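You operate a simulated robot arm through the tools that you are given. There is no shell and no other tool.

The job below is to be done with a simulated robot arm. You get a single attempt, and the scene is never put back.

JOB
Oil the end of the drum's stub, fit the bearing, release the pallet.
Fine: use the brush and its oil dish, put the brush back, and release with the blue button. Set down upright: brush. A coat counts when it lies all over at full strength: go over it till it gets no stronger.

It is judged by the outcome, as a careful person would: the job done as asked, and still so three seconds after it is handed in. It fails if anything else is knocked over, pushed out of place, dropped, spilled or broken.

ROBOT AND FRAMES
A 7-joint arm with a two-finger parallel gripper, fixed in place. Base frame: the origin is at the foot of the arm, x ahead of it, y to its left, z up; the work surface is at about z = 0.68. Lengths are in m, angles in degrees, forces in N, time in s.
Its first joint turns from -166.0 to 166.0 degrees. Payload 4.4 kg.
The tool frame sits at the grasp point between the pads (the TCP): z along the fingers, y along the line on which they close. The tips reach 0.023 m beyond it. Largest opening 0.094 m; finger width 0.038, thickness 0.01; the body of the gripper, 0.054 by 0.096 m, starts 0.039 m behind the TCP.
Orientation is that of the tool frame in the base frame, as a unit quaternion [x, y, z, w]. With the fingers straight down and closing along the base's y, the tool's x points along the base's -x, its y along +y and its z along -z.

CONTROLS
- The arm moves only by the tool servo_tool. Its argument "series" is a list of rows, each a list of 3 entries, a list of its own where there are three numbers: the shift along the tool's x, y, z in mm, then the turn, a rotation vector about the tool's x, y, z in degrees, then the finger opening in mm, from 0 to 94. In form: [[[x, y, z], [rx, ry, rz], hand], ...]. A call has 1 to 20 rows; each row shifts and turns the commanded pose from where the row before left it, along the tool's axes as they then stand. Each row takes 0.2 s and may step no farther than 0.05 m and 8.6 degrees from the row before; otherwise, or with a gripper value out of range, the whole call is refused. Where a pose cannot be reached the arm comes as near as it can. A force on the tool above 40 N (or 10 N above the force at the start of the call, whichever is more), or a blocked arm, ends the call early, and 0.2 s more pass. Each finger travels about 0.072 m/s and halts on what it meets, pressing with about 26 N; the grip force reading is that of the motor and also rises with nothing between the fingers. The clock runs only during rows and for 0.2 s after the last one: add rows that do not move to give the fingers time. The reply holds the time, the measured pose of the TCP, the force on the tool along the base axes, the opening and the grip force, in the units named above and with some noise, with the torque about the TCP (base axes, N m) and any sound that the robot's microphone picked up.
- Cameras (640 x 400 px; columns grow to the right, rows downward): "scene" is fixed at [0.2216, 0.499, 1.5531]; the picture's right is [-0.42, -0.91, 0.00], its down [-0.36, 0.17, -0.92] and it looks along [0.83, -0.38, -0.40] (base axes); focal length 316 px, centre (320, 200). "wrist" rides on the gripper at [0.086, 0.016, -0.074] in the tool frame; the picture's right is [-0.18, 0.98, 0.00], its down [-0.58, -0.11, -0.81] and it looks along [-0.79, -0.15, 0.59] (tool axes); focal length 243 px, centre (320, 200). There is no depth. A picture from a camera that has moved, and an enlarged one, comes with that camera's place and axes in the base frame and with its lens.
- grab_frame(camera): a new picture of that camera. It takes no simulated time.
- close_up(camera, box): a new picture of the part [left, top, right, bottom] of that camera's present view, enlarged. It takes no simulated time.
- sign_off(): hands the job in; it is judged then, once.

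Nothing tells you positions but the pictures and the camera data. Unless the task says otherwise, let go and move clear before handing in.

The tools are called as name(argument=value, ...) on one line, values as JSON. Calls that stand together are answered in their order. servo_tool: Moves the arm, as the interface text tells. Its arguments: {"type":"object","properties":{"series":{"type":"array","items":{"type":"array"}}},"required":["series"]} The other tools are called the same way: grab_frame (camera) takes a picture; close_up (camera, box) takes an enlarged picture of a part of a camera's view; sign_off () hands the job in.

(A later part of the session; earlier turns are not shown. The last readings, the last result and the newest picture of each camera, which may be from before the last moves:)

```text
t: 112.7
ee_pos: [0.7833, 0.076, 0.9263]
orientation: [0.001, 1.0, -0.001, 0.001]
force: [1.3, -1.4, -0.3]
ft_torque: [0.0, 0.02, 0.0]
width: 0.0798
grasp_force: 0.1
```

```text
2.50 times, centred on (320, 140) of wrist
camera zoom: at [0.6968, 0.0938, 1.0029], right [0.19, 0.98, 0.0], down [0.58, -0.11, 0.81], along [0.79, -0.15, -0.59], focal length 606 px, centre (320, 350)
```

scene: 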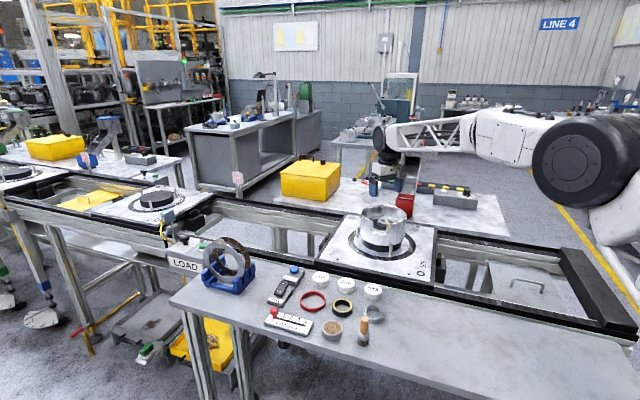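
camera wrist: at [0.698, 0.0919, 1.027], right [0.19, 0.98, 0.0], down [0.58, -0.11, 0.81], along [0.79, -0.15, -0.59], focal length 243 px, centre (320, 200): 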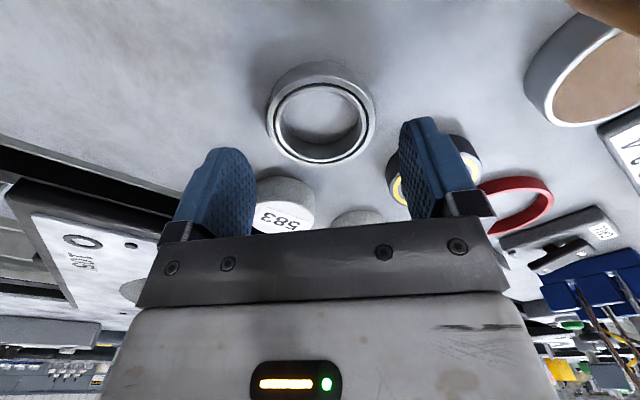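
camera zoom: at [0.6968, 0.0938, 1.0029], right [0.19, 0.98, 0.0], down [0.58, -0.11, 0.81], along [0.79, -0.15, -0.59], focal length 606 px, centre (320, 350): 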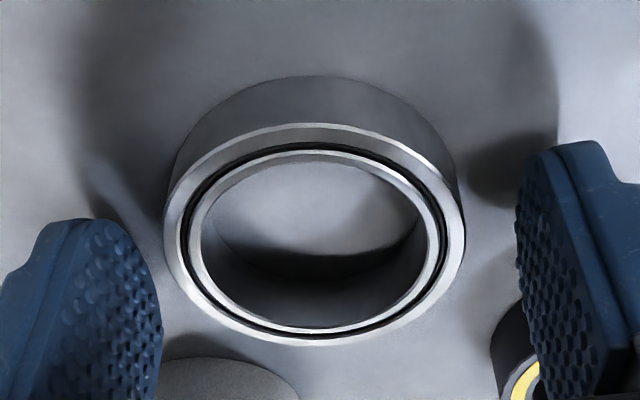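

servo_tool(series=[[[-2.2, -0.6, 1], [0, 0, 0], 80], [[0, 0, 1], [0, 0, 0], 80], [[0, 0, 0], [0, 0, 0], 80], [[0, 0, 0], [0, 0, 0], 80]])

close_up(camera="wrist", box=[220, 60, 420, 220])

close_up(camera="scene", box=[350, 285, 390, 325])

```text
t: 113.7
ee_pos: [0.784, 0.0755, 0.9253]
orientation: [0.001, 1.0, 0.0, 0.0]
force: [0.0, -0.6, -0.6]
ft_torque: [0.01, 0.0, 0.02]
width: 0.08
grasp_force: 0.1
```

```text
2.50 times, centred on (320, 140) of wrist
camera zoom: at [0.6985, 0.0932, 1.0013], right [0.19, 0.98, 0.0], down [0.58, -0.11, 0.81], along [0.79, -0.15, -0.59], focal length 606 px, centre (320, 350)
```

zoom: 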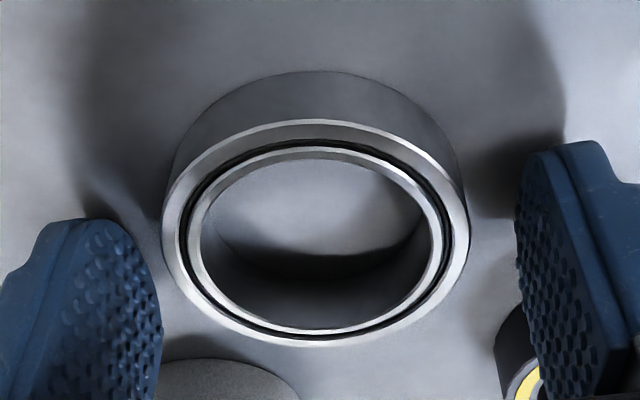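

```text
10.00 times, centred on (370, 305) of scene
camera zoom: at [0.2216, 0.499, 1.5531], right [-0.42, -0.91, 0.0], down [-0.36, 0.17, -0.92], along [0.83, -0.38, -0.4], focal length 3156 px, centre (-180, -850)
```

zoom: 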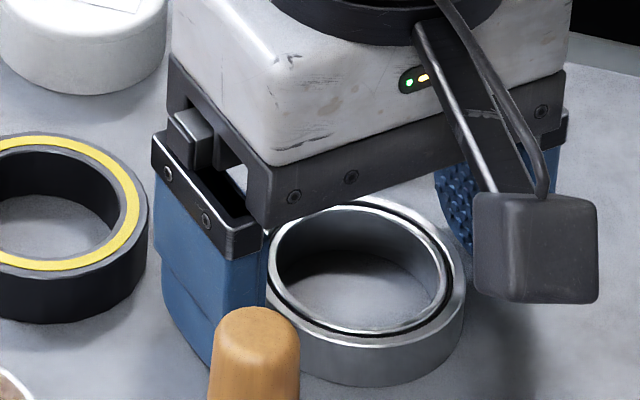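

servo_tool(series=[[[0, 0, 1], [0, 0, 0], 80], [[0, 0, 0.7], [0, 0, 0], 80], [[0, 0, 0], [0, 0, 0], 80]])

servo_tool(series=[[[0, 0, 0], [0, 0, 0], 70], [[0, 0, 0], [0, 0, 0], 65], [[0, 0, 0], [0, 0, 0], 60], [[0, 0, 0], [0, 0, 0], 50], [[0, 0, 0], [0, 0, 0], 50], [[0, 0, 0], [0, 0, 0], 50]])

close_up(camera="wrist", box=[220, 60, 420, 220])

close_up(camera="scene", box=[350, 285, 390, 325])

```text
t: 114.5
ee_pos: [0.7851, 0.0759, 0.9247]
orientation: [0.0, 1.0, -0.002, 0.0]
force: [-0.6, -0.3, -0.3]
ft_torque: [0.03, 0.0, 0.03]
width: 0.08
grasp_force: 0.1
```

```text
t: 115.8
ee_pos: [0.7849, 0.0752, 0.9235]
orientation: [0.0, 1.0, -0.001, 0.0]
force: [0.0, -0.7, -0.1]
ft_torque: [0.02, 0.02, 0.02]
width: 0.0593
grasp_force: 26.0
```

```text
2.50 times, centred on (320, 140) of wrist
camera zoom: at [0.6984, 0.0929, 0.9998], right [0.19, 0.98, 0.0], down [0.58, -0.11, 0.81], along [0.79, -0.15, -0.59], focal length 606 px, centre (320, 350)
```

zoom: 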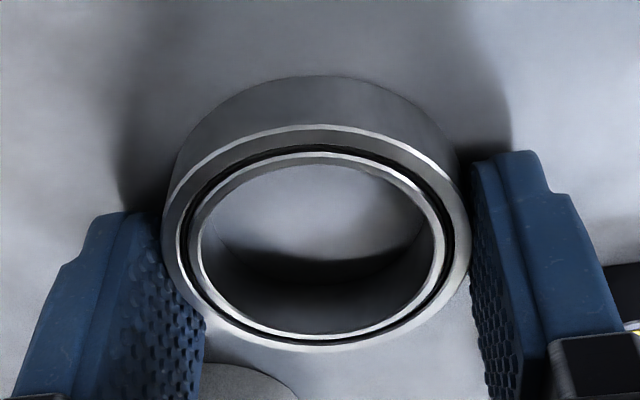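

```text
10.00 times, centred on (370, 305) of scene
camera zoom: at [0.2216, 0.499, 1.5531], right [-0.42, -0.91, 0.0], down [-0.36, 0.17, -0.92], along [0.83, -0.38, -0.4], focal length 3156 px, centre (-180, -850)
```

zoom: 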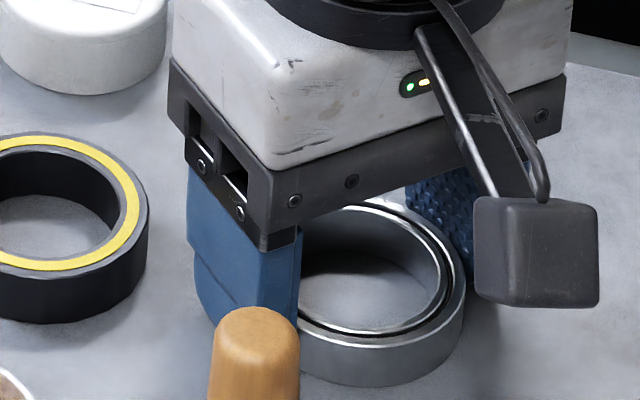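

The bearing is gripped at a width of 59.3 mm. I'll lift straight up and check the grip before moving.

servo_tool(series=[[[0, 0, -5], [0, 0, 0], 50], [[0, 0, -20], [0, 0, 0], 50], [[0, 0, -40], [0, 0, 0], 50], [[0, 0, -45], [0, 0, 0], 50], [[0, 0, -45], [0, 0, 0], 50], [[0, 0, -52], [0, 0, 0], 50]])

```text
refused: row 6 steps farther than a row can; nothing moved
```

servo_tool(series=[[[0, 0, -5], [0, 0, 0], 50], [[0, 0, -20], [0, 0, 0], 50], [[0, 0, -40], [0, 0, 0], 50], [[0, 0, -45], [0, 0, 0], 50], [[0, 0, -48], [0, 0, 0], 50], [[0, 0, -49], [0, 0, 0], 50], [[0, 0, 0], [0, 0, 0], 50]])

grab_frame(camera="wrist")

close_up(camera="scene", box=[320, 220, 420, 350])

```text
t: 117.5
ee_pos: [0.7837, 0.0781, 1.1324]
orientation: [0.001, 1.0, -0.001, 0.0]
force: [-0.3, -0.2, -2.2]
ft_torque: [0.02, 0.04, -0.03]
width: 0.0595
grasp_force: 26.0
```

```text
taken
camera wrist: at [0.698, 0.0944, 1.2085], right [0.19, 0.98, 0.0], down [0.58, -0.11, 0.81], along [0.79, -0.15, -0.59], focal length 243 px, centre (320, 200)
```

wrist: 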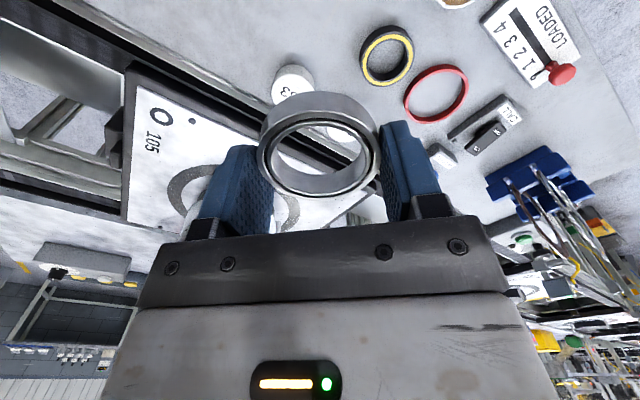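

```text
3.08 times, centred on (370, 285) of scene
camera zoom: at [0.2216, 0.499, 1.5531], right [-0.42, -0.91, 0.0], down [-0.36, 0.17, -0.92], along [0.83, -0.38, -0.4], focal length 971 px, centre (166, -62)
```

zoom: 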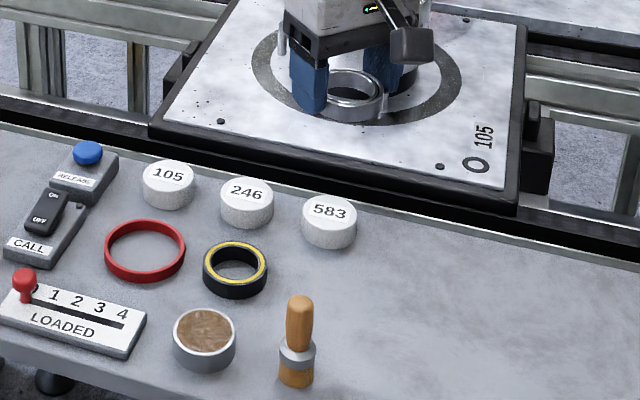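

The bearing is held level. I'm moving it over the stub at a safe height.

servo_tool(series=[[[-31.6, -24.8, -2], [0, 0, 0], 50], [[-31.6, -24.8, -2], [0, 0, 0], 50], [[-31.6, -24.8, -2], [0, 0, 0], 50], [[-31.6, -24.8, -2], [0, 0, 0], 50], [[-31.6, -24.8, -2], [0, 0, 0], 50], [[-31.6, -24.8, -2], [0, 0, 0], 50], [[-31.6, -24.8, -2], [0, 0, 0], 50], [[-31.6, -24.8, -2], [0, 0, 0], 50], [[-31.6, -24.8, -2], [0, 0, 0], 50], [[0, 0, 0], [0, 0, 0], 50], [[0, 0, 0], [0, 0, 0], 50]])

grab_frame(camera="wrist")

close_up(camera="wrist", box=[230, 20, 410, 200])

close_up(camera="scene", box=[350, 170, 420, 240])

```text
t: 119.8
ee_pos: [1.0671, -0.1484, 1.1486]
orientation: [0.001, 1.0, -0.001, 0.0]
force: [-0.1, 0.3, -0.6]
ft_torque: [-0.04, 0.01, -0.04]
width: 0.0591
grasp_force: 26.2
```

```text
taken
camera wrist: at [0.9808, -0.1307, 1.2258], right [0.19, 0.98, 0.0], down [0.58, -0.11, 0.81], along [0.79, -0.15, -0.59], focal length 243 px, centre (320, 200)
```

wrist: 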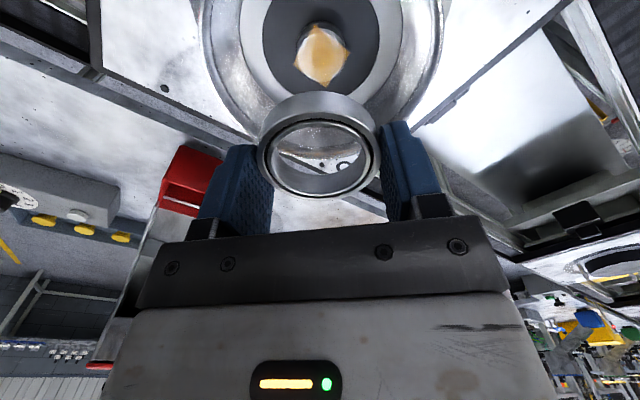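

```text
2.22 times, centred on (320, 110) of wrist
camera zoom: at [0.9808, -0.1307, 1.2258], right [0.19, 0.98, 0.0], down [0.58, -0.11, 0.81], along [0.79, -0.15, -0.59], focal length 539 px, centre (320, 400)
```

zoom: 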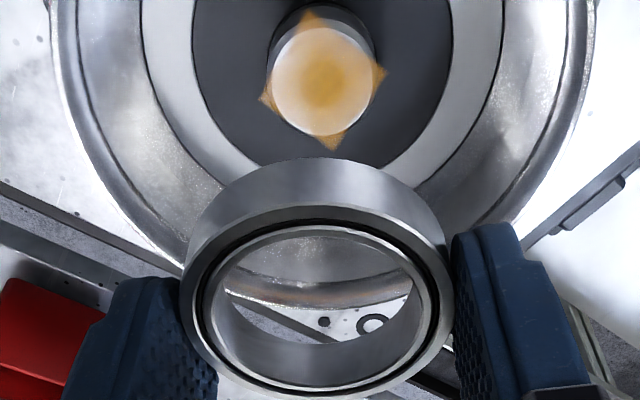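

```text
5.71 times, centred on (385, 205) of scene
camera zoom: at [0.2216, 0.499, 1.5531], right [-0.42, -0.91, 0.0], down [-0.36, 0.17, -0.92], along [0.83, -0.38, -0.4], focal length 1804 px, centre (-51, 171)
```

zoom: 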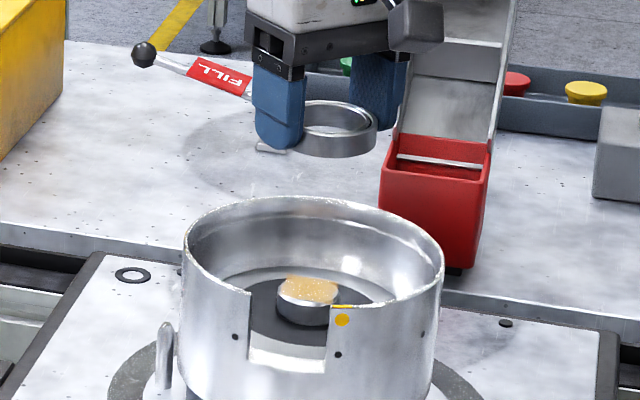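

close_up(camera="wrist", box=[250, 90, 390, 205])

close_up(camera="scene", box=[370, 180, 405, 230])

```text
3.48 times, centred on (320, 148) of wrist
camera zoom: at [0.9808, -0.1307, 1.2258], right [0.19, 0.98, 0.0], down [0.58, -0.11, 0.81], along [0.79, -0.15, -0.59], focal length 844 px, centre (320, 383)
```

zoom: 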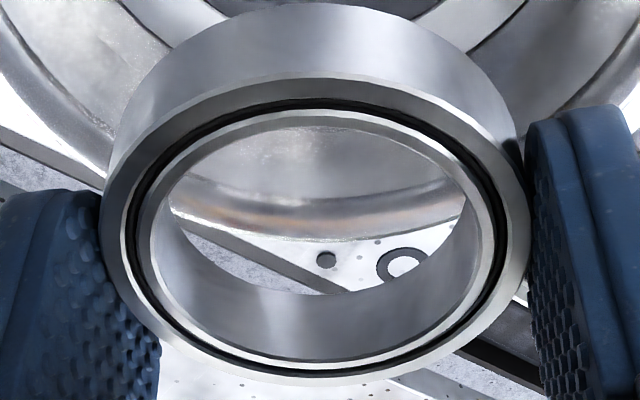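

```text
8.00 times, centred on (388, 205) of scene
camera zoom: at [0.2216, 0.499, 1.5531], right [-0.42, -0.91, 0.0], down [-0.36, 0.17, -0.92], along [0.83, -0.38, -0.4], focal length 2525 px, centre (-220, 160)
```

zoom: 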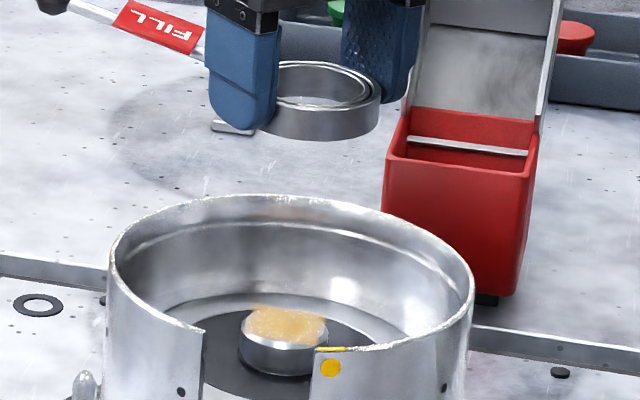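

The ring sits about 4 mm short of the stub axis in x. I'll correct that and descend partway, then recheck.

servo_tool(series=[[[-3.8, 1.0, 15], [0, 0, 0], 50], [[0, 0, 25], [0, 0, 0], 50], [[0, 0, 25], [0, 0, 0], 50], [[0, 0, 15], [0, 0, 0], 50], [[0, 0, 0], [0, 0, 0], 50], [[0, 0, 0], [0, 0, 0], 50]])

grab_frame(camera="wrist")

close_up(camera="wrist", box=[240, 60, 400, 210])

close_up(camera="scene", box=[365, 185, 405, 230])

```text
t: 121.2
ee_pos: [1.0722, -0.1469, 1.0689]
orientation: [0.001, 1.0, -0.001, 0.0]
force: [0.7, 0.1, -1.5]
ft_torque: [-0.01, 0.0, 0.04]
width: 0.0593
grasp_force: 26.2
```

```text
taken
camera wrist: at [0.9853, -0.1299, 1.1445], right [0.19, 0.98, 0.0], down [0.58, -0.11, 0.81], along [0.79, -0.15, -0.59], focal length 243 px, centre (320, 200)
```

wrist: 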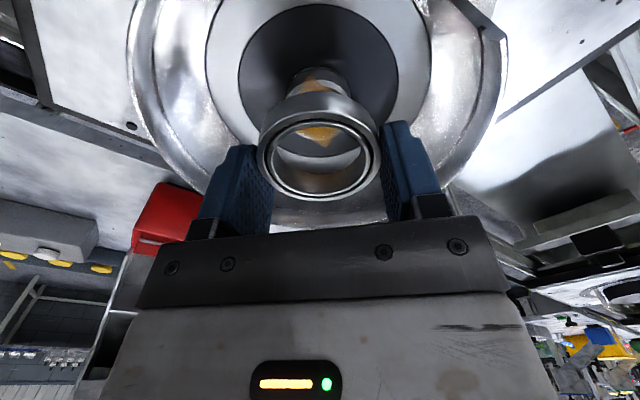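

```text
2.67 times, centred on (320, 135) of wrist
camera zoom: at [0.9853, -0.1299, 1.1445], right [0.19, 0.98, 0.0], down [0.58, -0.11, 0.81], along [0.79, -0.15, -0.59], focal length 647 px, centre (320, 373)
```

zoom: 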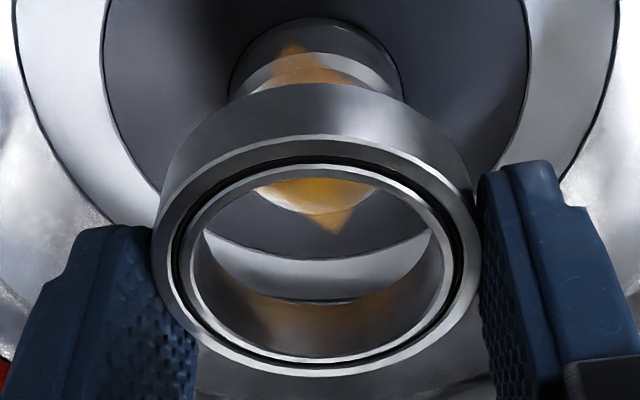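

```text
8.89 times, centred on (385, 208) of scene
camera zoom: at [0.2216, 0.499, 1.5531], right [-0.42, -0.91, 0.0], down [-0.36, 0.17, -0.92], along [0.83, -0.38, -0.4], focal length 2806 px, centre (-258, 133)
```

zoom: 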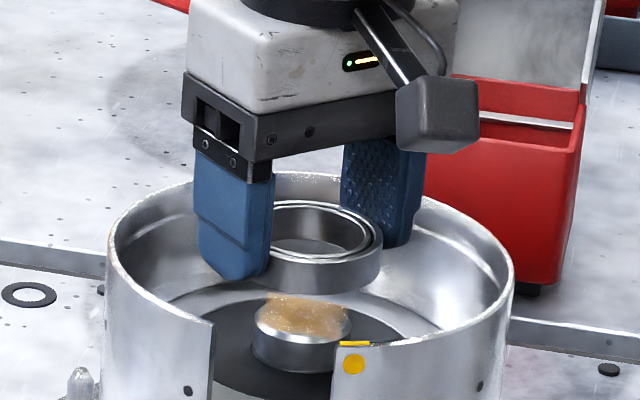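

Both views show the ring concentric with the stub. Continuing down slowly.

servo_tool(series=[[[0, 0, 8], [0, 0, 0], 50], [[0, 0, 6], [0, 0, 0], 50], [[0, 0, 4], [0, 0, 0], 50], [[0, 0, 0], [0, 0, 0], 50]])

close_up(camera="wrist", box=[240, 60, 400, 210])

close_up(camera="scene", box=[365, 185, 405, 230])

```text
t: 122.2
ee_pos: [1.0721, -0.1462, 1.0522]
orientation: [0.001, 1.0, -0.001, 0.0]
force: [-0.2, -0.6, -1.5]
ft_torque: [0.03, 0.0, 0.02]
width: 0.0591
grasp_force: 26.2
```

```text
2.67 times, centred on (320, 135) of wrist
camera zoom: at [0.9858, -0.1294, 1.1275], right [0.19, 0.98, 0.0], down [0.58, -0.11, 0.81], along [0.79, -0.15, -0.59], focal length 647 px, centre (320, 373)
```

zoom: 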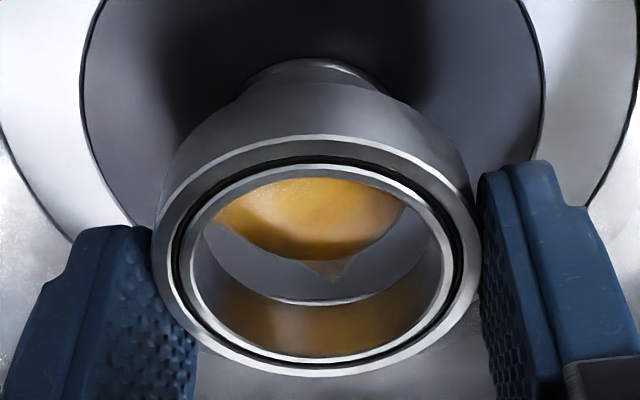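

```text
8.89 times, centred on (385, 208) of scene
camera zoom: at [0.2216, 0.499, 1.5531], right [-0.42, -0.91, 0.0], down [-0.36, 0.17, -0.92], along [0.83, -0.38, -0.4], focal length 2806 px, centre (-258, 133)
```

zoom: 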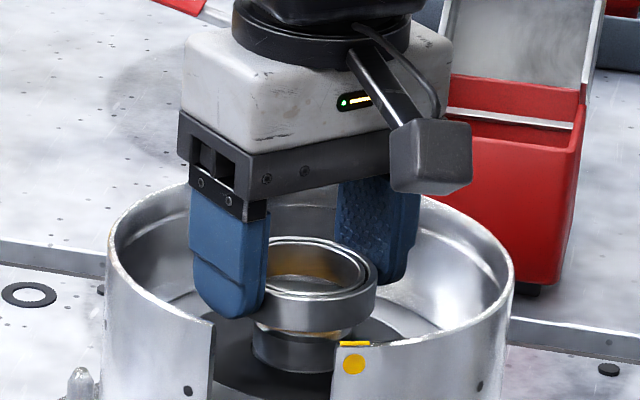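

servo_tool(series=[[[0, -0.8, 2], [0, 0, 0], 50], [[0, 0, 2], [0, 0, 0], 50], [[0, 0, 2], [0, 0, 0], 50], [[0, 0, 2], [0, 0, 0], 50], [[0, 0, 0], [0, 0, 0], 50]])

close_up(camera="wrist", box=[240, 60, 400, 210])

close_up(camera="scene", box=[365, 185, 405, 230])

```text
t: 123.5
ee_pos: [1.0726, -0.148, 1.0415]
orientation: [0.001, 1.0, -0.001, 0.0]
force: [-0.1, -0.7, -1.5]
ft_torque: [0.01, -0.01, 0.03]
width: 0.0592
grasp_force: 25.7
```

```text
2.67 times, centred on (320, 135) of wrist
camera zoom: at [0.9861, -0.1305, 1.1188], right [0.19, 0.98, 0.0], down [0.58, -0.11, 0.81], along [0.79, -0.15, -0.59], focal length 647 px, centre (320, 373)
```

zoom: 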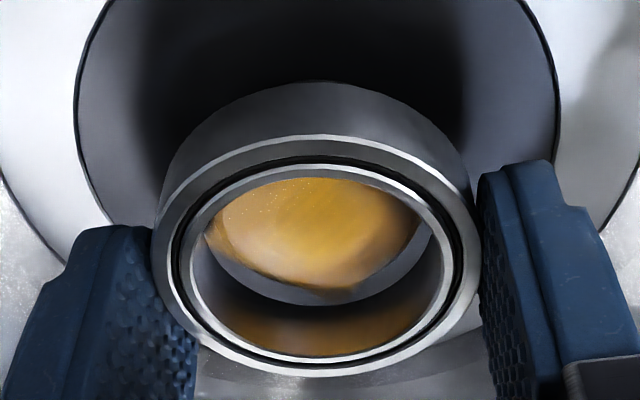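

```text
8.89 times, centred on (385, 208) of scene
camera zoom: at [0.2216, 0.499, 1.5531], right [-0.42, -0.91, 0.0], down [-0.36, 0.17, -0.92], along [0.83, -0.38, -0.4], focal length 2806 px, centre (-258, 133)
```

zoom: 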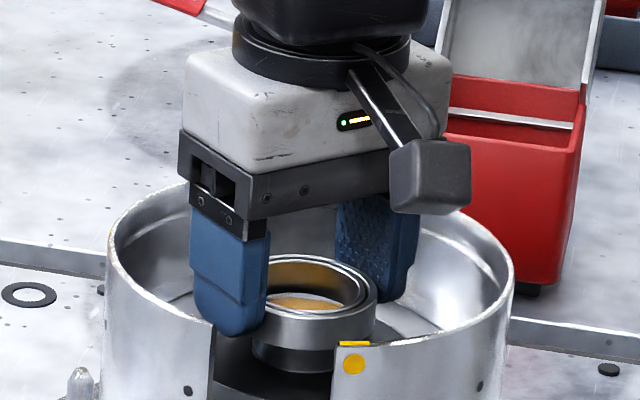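

The stub is now inside the bore with no contact force. Continuing down in small steps to the shoulder.

servo_tool(series=[[[0, 0, 2], [0, 0, 0], 50], [[0, 0, 2], [0, 0, 0], 50], [[0, 0, 1.5], [0, 0, 0], 50], [[0, 0, 0], [0, 0, 0], 50]])

servo_tool(series=[[[0, 0, 1], [0, 0, 0], 50], [[0, 0, 1], [0, 0, 0], 50], [[0, 0, 0], [0, 0, 0], 50]])

close_up(camera="wrist", box=[240, 60, 400, 210])

close_up(camera="scene", box=[365, 185, 405, 230])

```text
t: 124.5
ee_pos: [1.0721, -0.1485, 1.0371]
orientation: [0.001, 1.0, -0.001, 0.001]
force: [0.0, -0.2, -1.5]
ft_torque: [0.0, -0.02, 0.01]
width: 0.0593
grasp_force: 26.8
```

```text
t: 125.2
ee_pos: [1.0715, -0.1487, 1.0366]
orientation: [0.001, 1.0, -0.001, 0.0]
force: [-10.3, -0.9, 1.0]
ft_torque: [-0.03, 0.24, -0.05]
width: 0.059
grasp_force: 25.6
```

```text
2.67 times, centred on (320, 135) of wrist
camera zoom: at [0.9863, -0.1304, 1.1119], right [0.19, 0.98, 0.0], down [0.58, -0.11, 0.81], along [0.79, -0.15, -0.59], focal length 647 px, centre (320, 373)
```

zoom: 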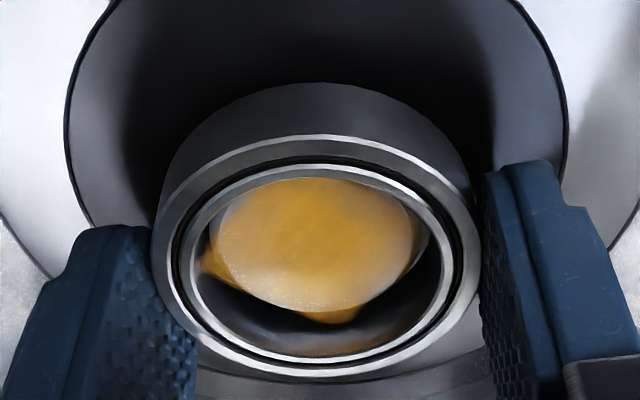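

```text
8.89 times, centred on (385, 208) of scene
camera zoom: at [0.2216, 0.499, 1.5531], right [-0.42, -0.91, 0.0], down [-0.36, 0.17, -0.92], along [0.83, -0.38, -0.4], focal length 2806 px, centre (-258, 133)
```

zoom: 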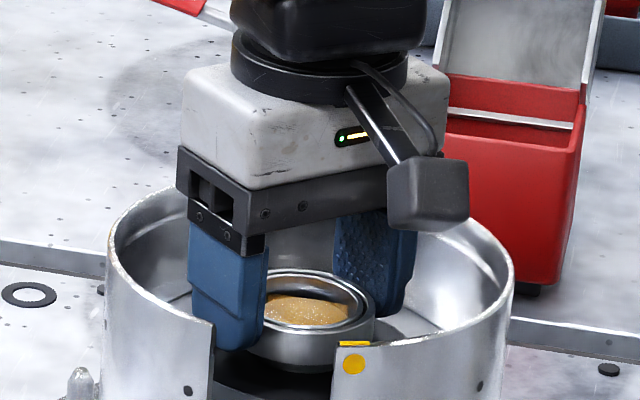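

There is 10 N of side force, so the ring is a bit too far in +x. I'll shift back about 1.5 mm.

servo_tool(series=[[[0.8, 0, 0], [0, 0, 0], 50], [[0.7, 0, 0], [0, 0, 0], 50], [[0, 0, 0], [0, 0, 0], 50]])

close_up(camera="wrist", box=[240, 60, 400, 210])

```text
t: 126.0
ee_pos: [1.071, -0.1477, 1.0349]
orientation: [-0.001, 1.0, -0.001, 0.001]
force: [-0.2, 0.3, -0.9]
ft_torque: [0.0, -0.01, 0.02]
width: 0.0591
grasp_force: 26.0
```

```text
2.67 times, centred on (320, 135) of wrist
camera zoom: at [0.9846, -0.1306, 1.1113], right [0.19, 0.98, 0.0], down [0.58, -0.11, 0.81], along [0.79, -0.15, -0.59], focal length 647 px, centre (320, 373)
```

zoom: 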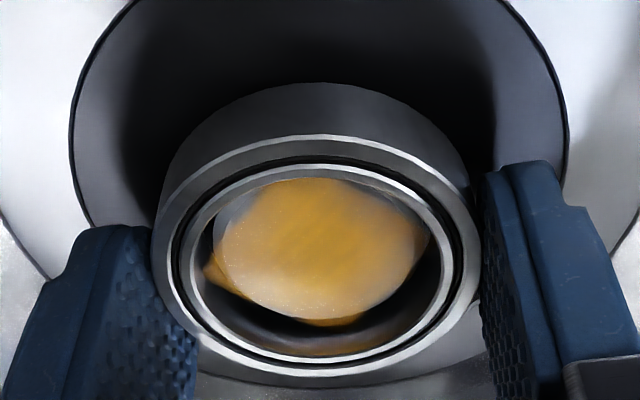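

Side force is gone. Continuing down in 1 mm steps.

servo_tool(series=[[[0.3, 0, 1], [0, 0, 0], 50], [[0, 0, 1], [0, 0, 0], 50], [[0, 0, 0], [0, 0, 0], 50]])

servo_tool(series=[[[0, 0, 1], [0, 0, 0], 50], [[0, 0, 1], [0, 0, 0], 50], [[0, 0, 0], [0, 0, 0], 50]])

close_up(camera="wrist", box=[240, 60, 400, 210])

close_up(camera="scene", box=[365, 185, 405, 230])

```text
t: 126.8
ee_pos: [1.0696, -0.1491, 1.0332]
orientation: [0.001, 1.0, -0.001, 0.0]
force: [-0.8, -0.3, -2.1]
ft_torque: [-0.02, 0.0, -0.02]
width: 0.0594
grasp_force: 26.3
```

```text
t: 127.7
ee_pos: [1.0706, -0.1485, 1.0314]
orientation: [0.001, 1.0, -0.001, 0.0]
force: [0.5, -0.5, -1.9]
ft_torque: [-0.01, -0.01, 0.0]
width: 0.0594
grasp_force: 25.8
```

```text
2.67 times, centred on (320, 135) of wrist
camera zoom: at [0.9838, -0.1309, 1.1077], right [0.19, 0.98, 0.0], down [0.58, -0.11, 0.81], along [0.79, -0.15, -0.59], focal length 647 px, centre (320, 373)
```

zoom: 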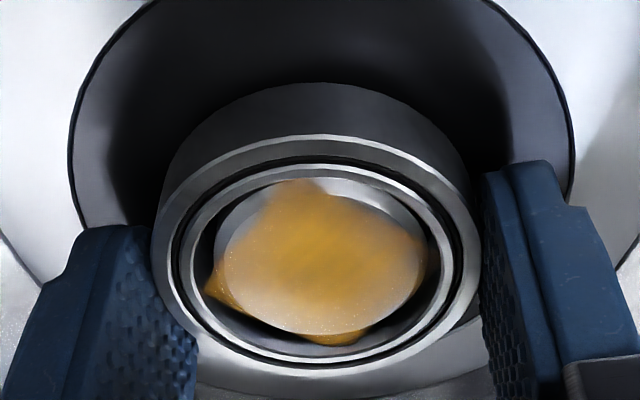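

```text
8.89 times, centred on (385, 208) of scene
camera zoom: at [0.2216, 0.499, 1.5531], right [-0.42, -0.91, 0.0], down [-0.36, 0.17, -0.92], along [0.83, -0.38, -0.4], focal length 2806 px, centre (-258, 133)
```

zoom: 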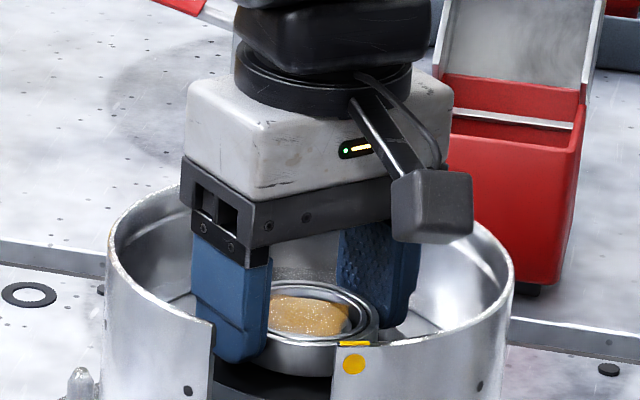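

servo_tool(series=[[[0, 0, 0.8], [0, 0, 0], 50], [[0, 0, 0.8], [0, 0, 0], 50], [[0, 0, 0], [0, 0, 0], 50]])

servo_tool(series=[[[0, 0, 0.8], [0, 0, 0], 50], [[0, 0, 0], [0, 0, 0], 50]])

close_up(camera="wrist", box=[240, 60, 400, 210])

close_up(camera="scene", box=[365, 185, 405, 230])

```text
t: 128.4
ee_pos: [1.0701, -0.1479, 1.0314]
orientation: [0.001, 1.0, -0.001, 0.0]
force: [0.3, -0.2, -1.1]
ft_torque: [0.0, 0.02, 0.01]
width: 0.0595
grasp_force: 25.9
```

```text
t: 129.1
ee_pos: [1.0708, -0.1486, 1.0293]
orientation: [0.001, 1.0, -0.001, 0.001]
force: [0.3, -0.5, -1.1]
ft_torque: [-0.02, -0.01, 0.01]
width: 0.059
grasp_force: 26.0
```

```text
2.67 times, centred on (320, 135) of wrist
camera zoom: at [0.9841, -0.1307, 1.1056], right [0.19, 0.98, 0.0], down [0.58, -0.11, 0.81], along [0.79, -0.15, -0.59], focal length 647 px, centre (320, 373)
```

zoom: 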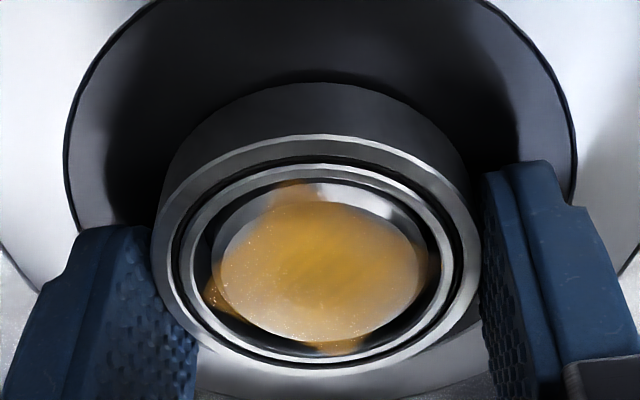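

```text
8.89 times, centred on (385, 208) of scene
camera zoom: at [0.2216, 0.499, 1.5531], right [-0.42, -0.91, 0.0], down [-0.36, 0.17, -0.92], along [0.83, -0.38, -0.4], focal length 2806 px, centre (-258, 133)
```

zoom: 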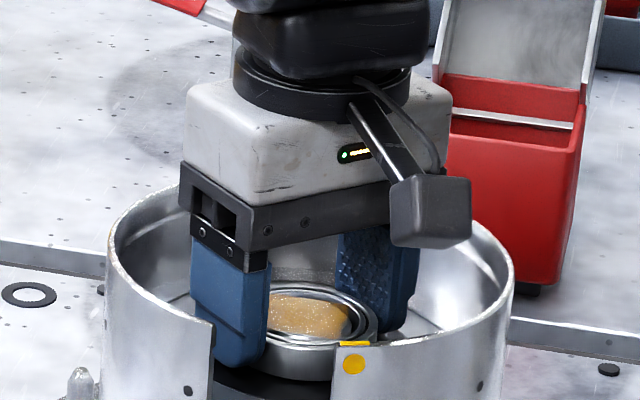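

servo_tool(series=[[[0, 0, 0.7], [0, 0, 0], 50], [[0, 0, 0], [0, 0, 0], 50]])

servo_tool(series=[[[0, 0, 0.7], [0, 0, 0], 50], [[0, 0, 0], [0, 0, 0], 50]])

```text
t: 129.7
ee_pos: [1.0698, -0.149, 1.0286]
orientation: [0.001, 1.0, -0.002, 0.0]
force: [-0.2, 0.5, 0.5]
ft_torque: [-0.01, 0.02, 0.01]
width: 0.0592
grasp_force: 26.6
```

```text
t: 130.2
ee_pos: [1.0711, -0.149, 1.0285]
orientation: [0.001, 1.0, 0.0, 0.002]
force: [-2.7, 1.0, 8.1]
ft_torque: [0.2, 0.15, 0.03]
width: 0.059
grasp_force: 26.6
```

The bearing has seated on the shoulder at 8 N. I'm opening the fingers to let go.

servo_tool(series=[[[0, 0, 0], [0, 0, 0], 62], [[0, 0, 0], [0, 0, 0], 68], [[0, 0, 0], [0, 0, 0], 74], [[0, 0, 0], [0, 0, 0], 74]])

close_up(camera="wrist", box=[240, 60, 400, 210])

close_up(camera="scene", box=[365, 185, 405, 230])

```text
t: 131.2
ee_pos: [1.0717, -0.1485, 1.0284]
orientation: [0.001, 1.0, -0.001, 0.0]
force: [-1.1, -5.4, 9.1]
ft_torque: [0.25, 0.16, 0.11]
width: 0.0717
grasp_force: 0.1
```

```text
2.67 times, centred on (320, 135) of wrist
camera zoom: at [0.9844, -0.1312, 1.1041], right [0.19, 0.98, 0.0], down [0.58, -0.11, 0.81], along [0.79, -0.15, -0.59], focal length 647 px, centre (320, 373)
```

zoom: 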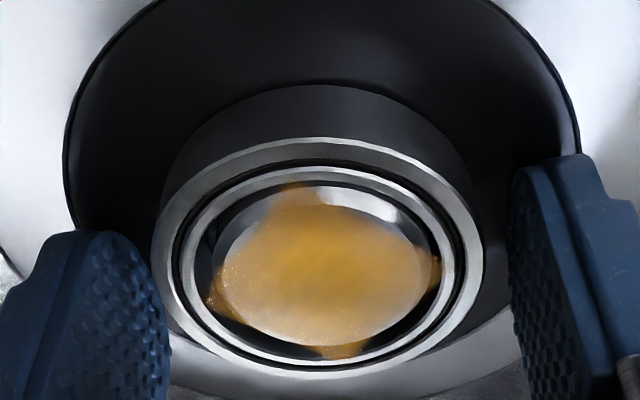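

```text
8.89 times, centred on (385, 208) of scene
camera zoom: at [0.2216, 0.499, 1.5531], right [-0.42, -0.91, 0.0], down [-0.36, 0.17, -0.92], along [0.83, -0.38, -0.4], focal length 2806 px, centre (-258, 133)
```

zoom: 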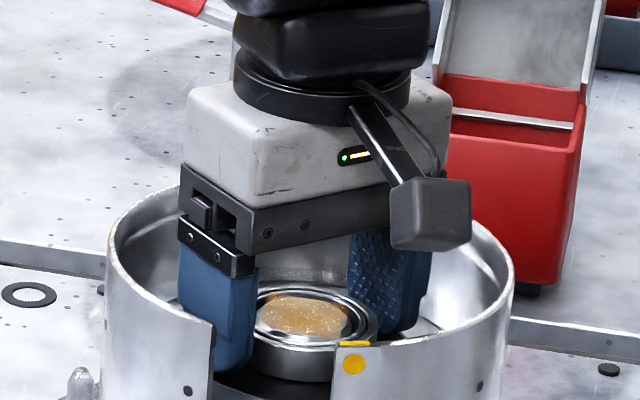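

The ring is free, but the fingertips seem to touch the hub face. Raising slowly.

servo_tool(series=[[[0, 0, -1.5], [0, 0, 0], 72], [[0, 0, -1.5], [0, 0, 0], 72], [[0, 0, 0], [0, 0, 0], 72]])

close_up(camera="wrist", box=[240, 60, 400, 210])

```text
t: 132.1
ee_pos: [1.0694, -0.1486, 1.0306]
orientation: [0.001, 1.0, -0.001, 0.0]
force: [0.4, -0.1, 0.9]
ft_torque: [0.0, -0.04, -0.01]
width: 0.0722
grasp_force: 0.0
```

```text
2.67 times, centred on (320, 135) of wrist
camera zoom: at [0.9843, -0.1306, 1.1067], right [0.19, 0.98, 0.0], down [0.58, -0.11, 0.81], along [0.79, -0.15, -0.59], focal length 647 px, centre (320, 373)
```

zoom: 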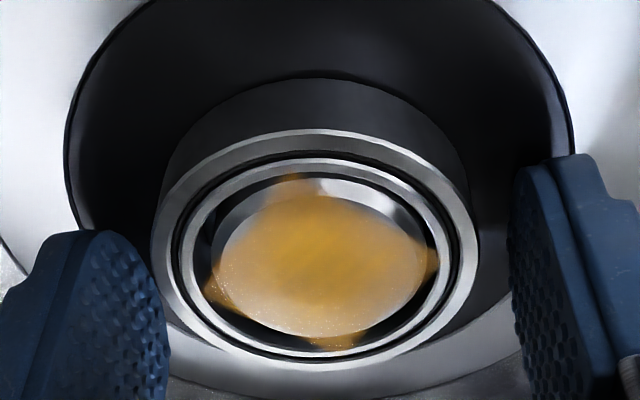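

servo_tool(series=[[[0, 0, -10], [0, 0, 0], 72], [[0, 0, -30], [0, 0, 0], 72], [[0, 0, -40], [0, 0, 0], 72], [[0, 0, -40], [0, 0, 0], 72], [[0, 0, 0], [0, 0, 0], 72]])

close_up(camera="wrist", box=[270, 0, 370, 110])

close_up(camera="scene", box=[365, 195, 405, 235])

grab_frame(camera="wrist")

```text
t: 133.2
ee_pos: [1.0699, -0.1483, 1.1512]
orientation: [0.001, 1.0, -0.001, 0.0]
force: [1.0, 0.5, -0.8]
ft_torque: [-0.03, -0.01, 0.02]
width: 0.0719
grasp_force: 0.1
```

```text
3.64 times, centred on (320, 55) of wrist
camera zoom: at [0.9843, -0.1315, 1.227], right [0.19, 0.98, 0.0], down [0.58, -0.11, 0.81], along [0.79, -0.15, -0.59], focal length 882 px, centre (320, 727)
```

zoom: 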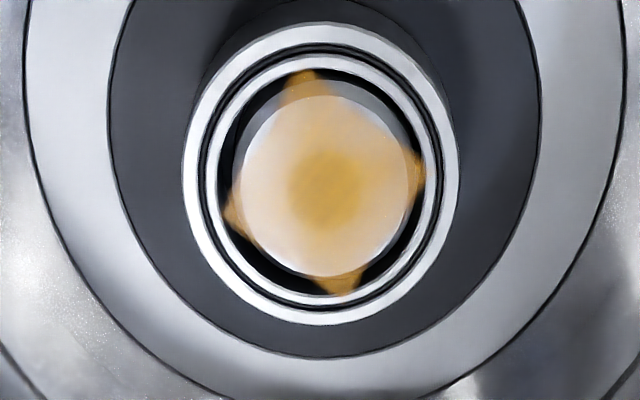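

```text
10.00 times, centred on (385, 215) of scene
camera zoom: at [0.2216, 0.499, 1.5531], right [-0.42, -0.91, 0.0], down [-0.36, 0.17, -0.92], along [0.83, -0.38, -0.4], focal length 3156 px, centre (-330, 50)
```

zoom: 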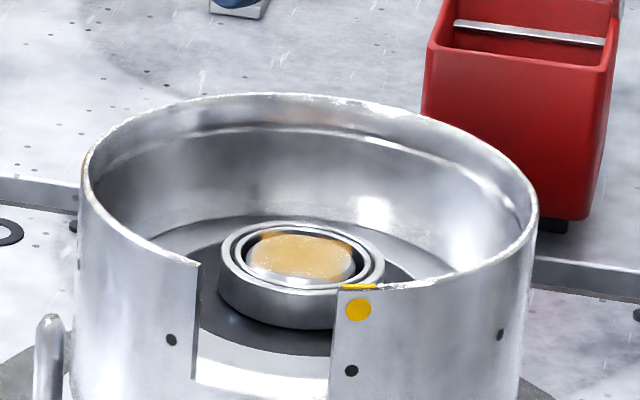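

```text
taken
camera wrist: at [0.9843, -0.1315, 1.227], right [0.19, 0.98, 0.0], down [0.58, -0.11, 0.81], along [0.79, -0.15, -0.59], focal length 243 px, centre (320, 200)
```

wrist: 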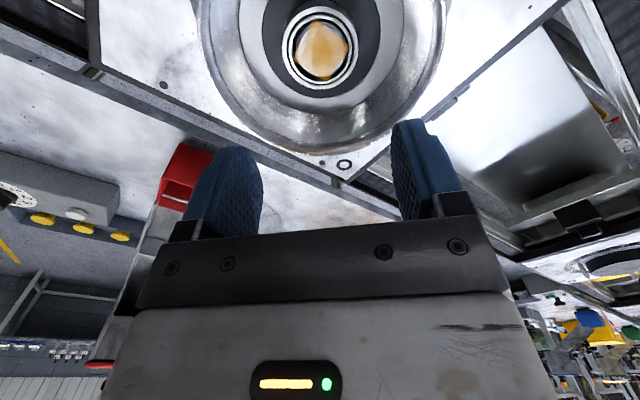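

The bearing sits flat and concentric on the stub, flush with the oiled end. Next is the blue RELEASE button near (1.034, 0.218, 0.93), so I'll move over there with the fingers closed and look.

servo_tool(series=[[[0, 0, -45], [0, 0, 0], 72], [[9.4, 45, 0], [0, 0, 0], 50], [[9.4, 45, 0], [0, 0, 0], 30], [[9.4, 45, 0], [0, 0, 0], 10], [[9.4, 45, 0], [0, 0, 0], 0], [[9.4, 45, 0], [0, 0, 0], 0], [[9.4, 45, 0], [0, 0, 0], 0], [[9.4, 45, 0], [0, 0, 0], 0], [[9.4, 45, 0], [0, 0, 0], 0], [[0, 0, 40], [0, 0, 0], 0], [[0, 0, 40], [0, 0, 0], 0], [[0, 0, 0], [0, 0, 0], 0], [[0, 0, 0], [0, 0, 0], 0]])

grab_frame(camera="wrist")

close_up(camera="wrist", box=[240, 0, 440, 160])

close_up(camera="scene", box=[240, 200, 380, 330])

```text
t: 136.1
ee_pos: [0.9956, 0.2119, 1.1158]
orientation: [0.0, 1.0, 0.0, 0.0]
force: [0.5, 0.2, 0.7]
ft_torque: [0.0, -0.01, -0.03]
width: 0.0002
grasp_force: 25.5
```

```text
taken
camera wrist: at [0.9099, 0.2297, 1.1926], right [0.19, 0.98, 0.0], down [0.58, -0.11, 0.81], along [0.79, -0.15, -0.59], focal length 243 px, centre (320, 200)
```

wrist: 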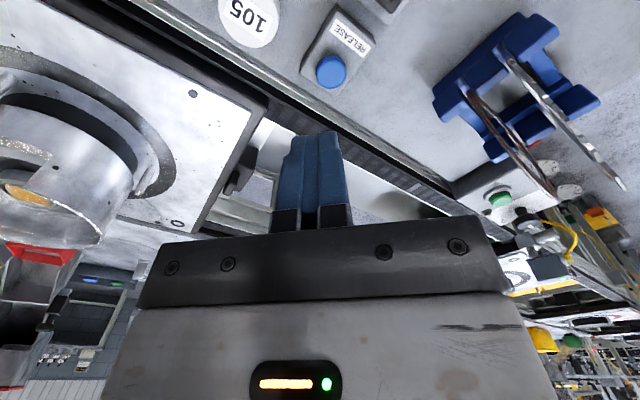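

```text
2.50 times, centred on (340, 80) of wrist
camera zoom: at [0.9099, 0.2297, 1.1926], right [0.19, 0.98, 0.0], down [0.58, -0.11, 0.81], along [0.79, -0.15, -0.59], focal length 606 px, centre (270, 500)
```

zoom: 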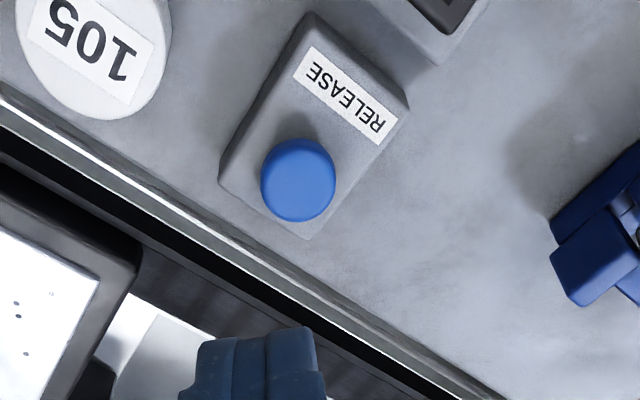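

```text
3.08 times, centred on (310, 265) of scene
camera zoom: at [0.2216, 0.499, 1.5531], right [-0.42, -0.91, 0.0], down [-0.36, 0.17, -0.92], along [0.83, -0.38, -0.4], focal length 971 px, centre (351, 0)
```

zoom: 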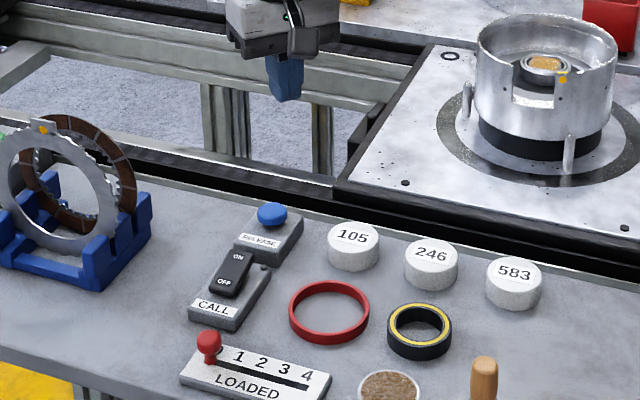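

The button top is at about (1.0356, 0.217, 0.933). I'm moving above it.

servo_tool(series=[[[-20, 2.5, 0], [0, 0, 0], 0], [[-20, 2.4, 0], [0, 0, 0], 0], [[0, 0, 40], [0, 0, 0], 0], [[0, 0, 40], [0, 0, 0], 0], [[0, 0, 30], [0, 0, 0], 0], [[0, 0, 10], [0, 0, 0], 0], [[0, 0, 0], [0, 0, 0], 0], [[0, 0, 0], [0, 0, 0], 0]])

grab_frame(camera="wrist")

close_up(camera="wrist", box=[240, 40, 400, 200])

close_up(camera="scene", box=[260, 240, 320, 300])

```text
t: 137.8
ee_pos: [1.0345, 0.2158, 0.994]
orientation: [0.0, 1.0, 0.0, 0.0]
force: [0.1, -0.8, 0.9]
ft_torque: [0.01, -0.01, 0.0]
width: 0.0
grasp_force: 25.9
```

```text
taken
camera wrist: at [0.9492, 0.233, 1.0698], right [0.19, 0.98, 0.0], down [0.58, -0.11, 0.81], along [0.79, -0.15, -0.59], focal length 243 px, centre (320, 200)
```

wrist: 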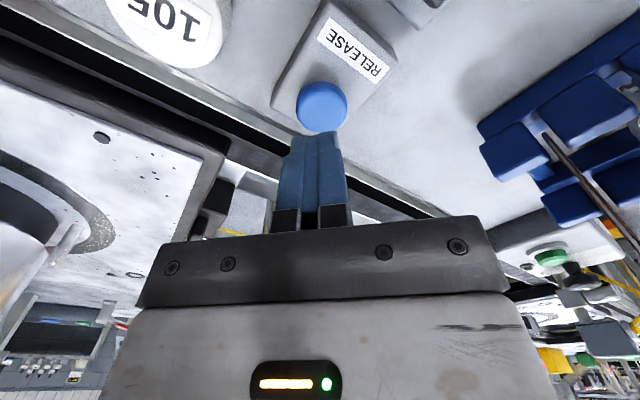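

```text
2.50 times, centred on (320, 120) of wrist
camera zoom: at [0.9492, 0.233, 1.0698], right [0.19, 0.98, 0.0], down [0.58, -0.11, 0.81], along [0.79, -0.15, -0.59], focal length 606 px, centre (320, 400)
```

zoom: 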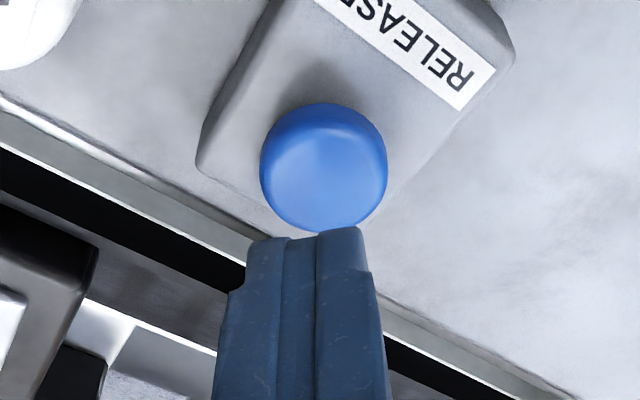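

```text
6.67 times, centred on (290, 270) of scene
camera zoom: at [0.2216, 0.499, 1.5531], right [-0.42, -0.91, 0.0], down [-0.36, 0.17, -0.92], along [0.83, -0.38, -0.4], focal length 2104 px, centre (520, -267)
```

zoom: 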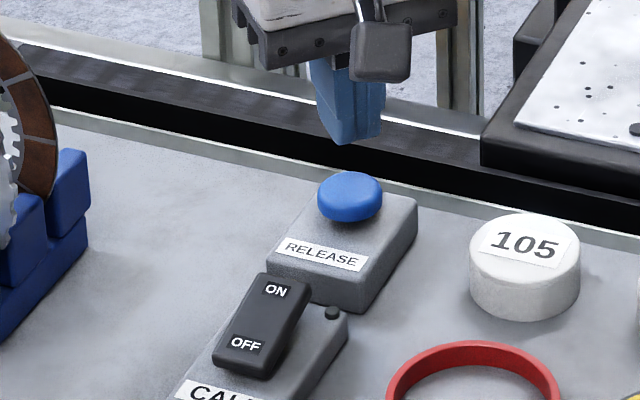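

The fingertips are right above the button. Descending to press it.

servo_tool(series=[[[0, 0, 15], [0, 0, 0], 0], [[0, 0, 12], [0, 0, 0], 0], [[0, 0, 5], [0, 0, 0], 0], [[0, 0, 0], [0, 0, 0], 0]])

servo_tool(series=[[[0, 0, 1.5], [0, 0, 0], 0], [[0, 0, 1.5], [0, 0, 0], 0], [[0, 0, 1.5], [0, 0, 0], 0], [[0, 0, 0], [0, 0, 0], 0]])

close_up(camera="scene", box=[260, 240, 320, 300])

```text
t: 138.8
ee_pos: [1.0369, 0.2162, 0.9612]
orientation: [0.0, 1.0, -0.001, 0.0]
force: [0.1, -0.2, 0.9]
ft_torque: [0.01, -0.02, 0.01]
width: 0.0
grasp_force: 25.3
```

```text
t: 139.8
ee_pos: [1.0358, 0.2156, 0.9577]
orientation: [0.0, 1.0, -0.001, 0.0]
force: [0.6, 1.2, 2.3]
ft_torque: [-0.01, 0.02, -0.01]
width: 0.0
grasp_force: 25.7
```

```text
6.67 times, centred on (290, 270) of scene
camera zoom: at [0.2216, 0.499, 1.5531], right [-0.42, -0.91, 0.0], down [-0.36, 0.17, -0.92], along [0.83, -0.38, -0.4], focal length 2104 px, centre (520, -267)
```

zoom: 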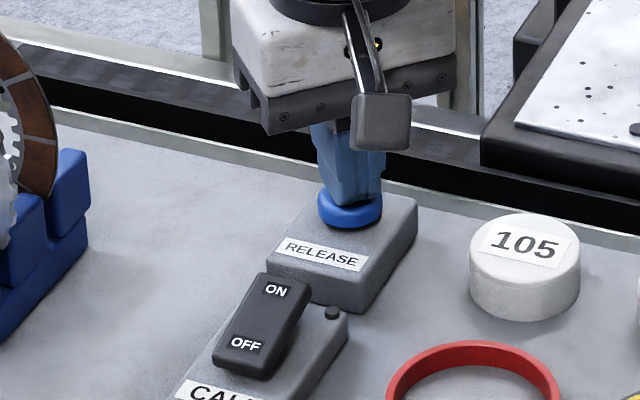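

The fingertips are in contact with the button. Everything else is in place, so I'm pressing further until it clicks.

servo_tool(series=[[[0, 0, 1], [0, 0, 0], 0], [[0, 0, 1], [0, 0, 0], 0], [[0, 0, 1], [0, 0, 0], 0], [[0, 0, 0], [0, 0, 0], 0]])

grab_frame(camera="scene")

```text
t: 140.8
ee_pos: [1.0362, 0.2173, 0.955]
orientation: [0.001, 1.0, -0.001, 0.0]
force: [-1.5, -0.7, 6.2]
ft_torque: [-0.01, 0.07, -0.02]
width: 0.0001
grasp_force: 25.9
heard: click
```

```text
taken
```

scene: 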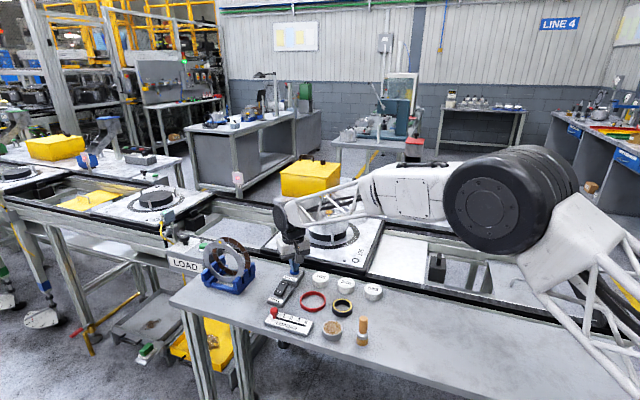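

A click was heard and the pallet has started moving. Releasing the button and backing straight up and away from the conveyor.

servo_tool(series=[[[0, 0, -10], [0, 0, 0], 0], [[0, 0, -30], [0, 0, 0], 0], [[0, 0, -40], [0, 0, 0], 0], [[20, 0, -40], [0, 0, 0], 0], [[40, 0, -20], [0, 0, 0], 0], [[45, 0, 0], [0, 0, 0], 0], [[45, 0, 0], [0, 0, 0], 0], [[45, 0, 0], [0, 0, 0], 0], [[0, 0, 0], [0, 0, 0], 0]])

grab_frame(camera="scene")

grab_frame(camera="wrist")

```text
t: 142.8
ee_pos: [0.8418, 0.2183, 1.0951]
orientation: [0.002, 1.0, 0.0, 0.0]
force: [-0.4, 0.3, 0.0]
ft_torque: [0.0, 0.01, 0.05]
width: 0.0
grasp_force: 26.4
```

```text
taken
```

scene: 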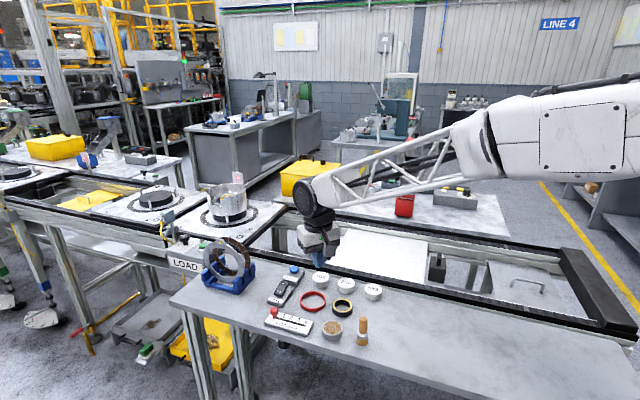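

```text
taken
camera wrist: at [0.7557, 0.2348, 1.1715], right [0.19, 0.98, 0.0], down [0.58, -0.11, 0.81], along [0.79, -0.15, -0.59], focal length 243 px, centre (320, 200)
```

wrist: 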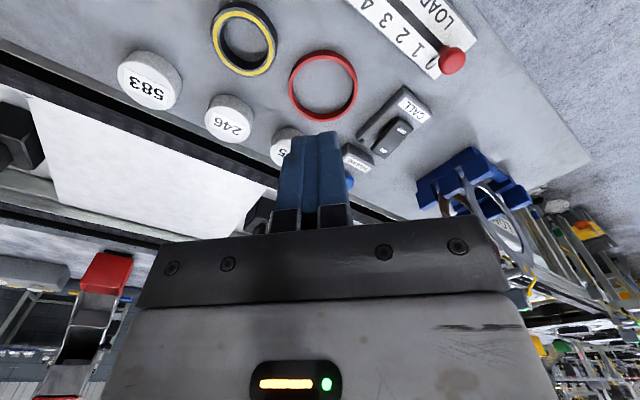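

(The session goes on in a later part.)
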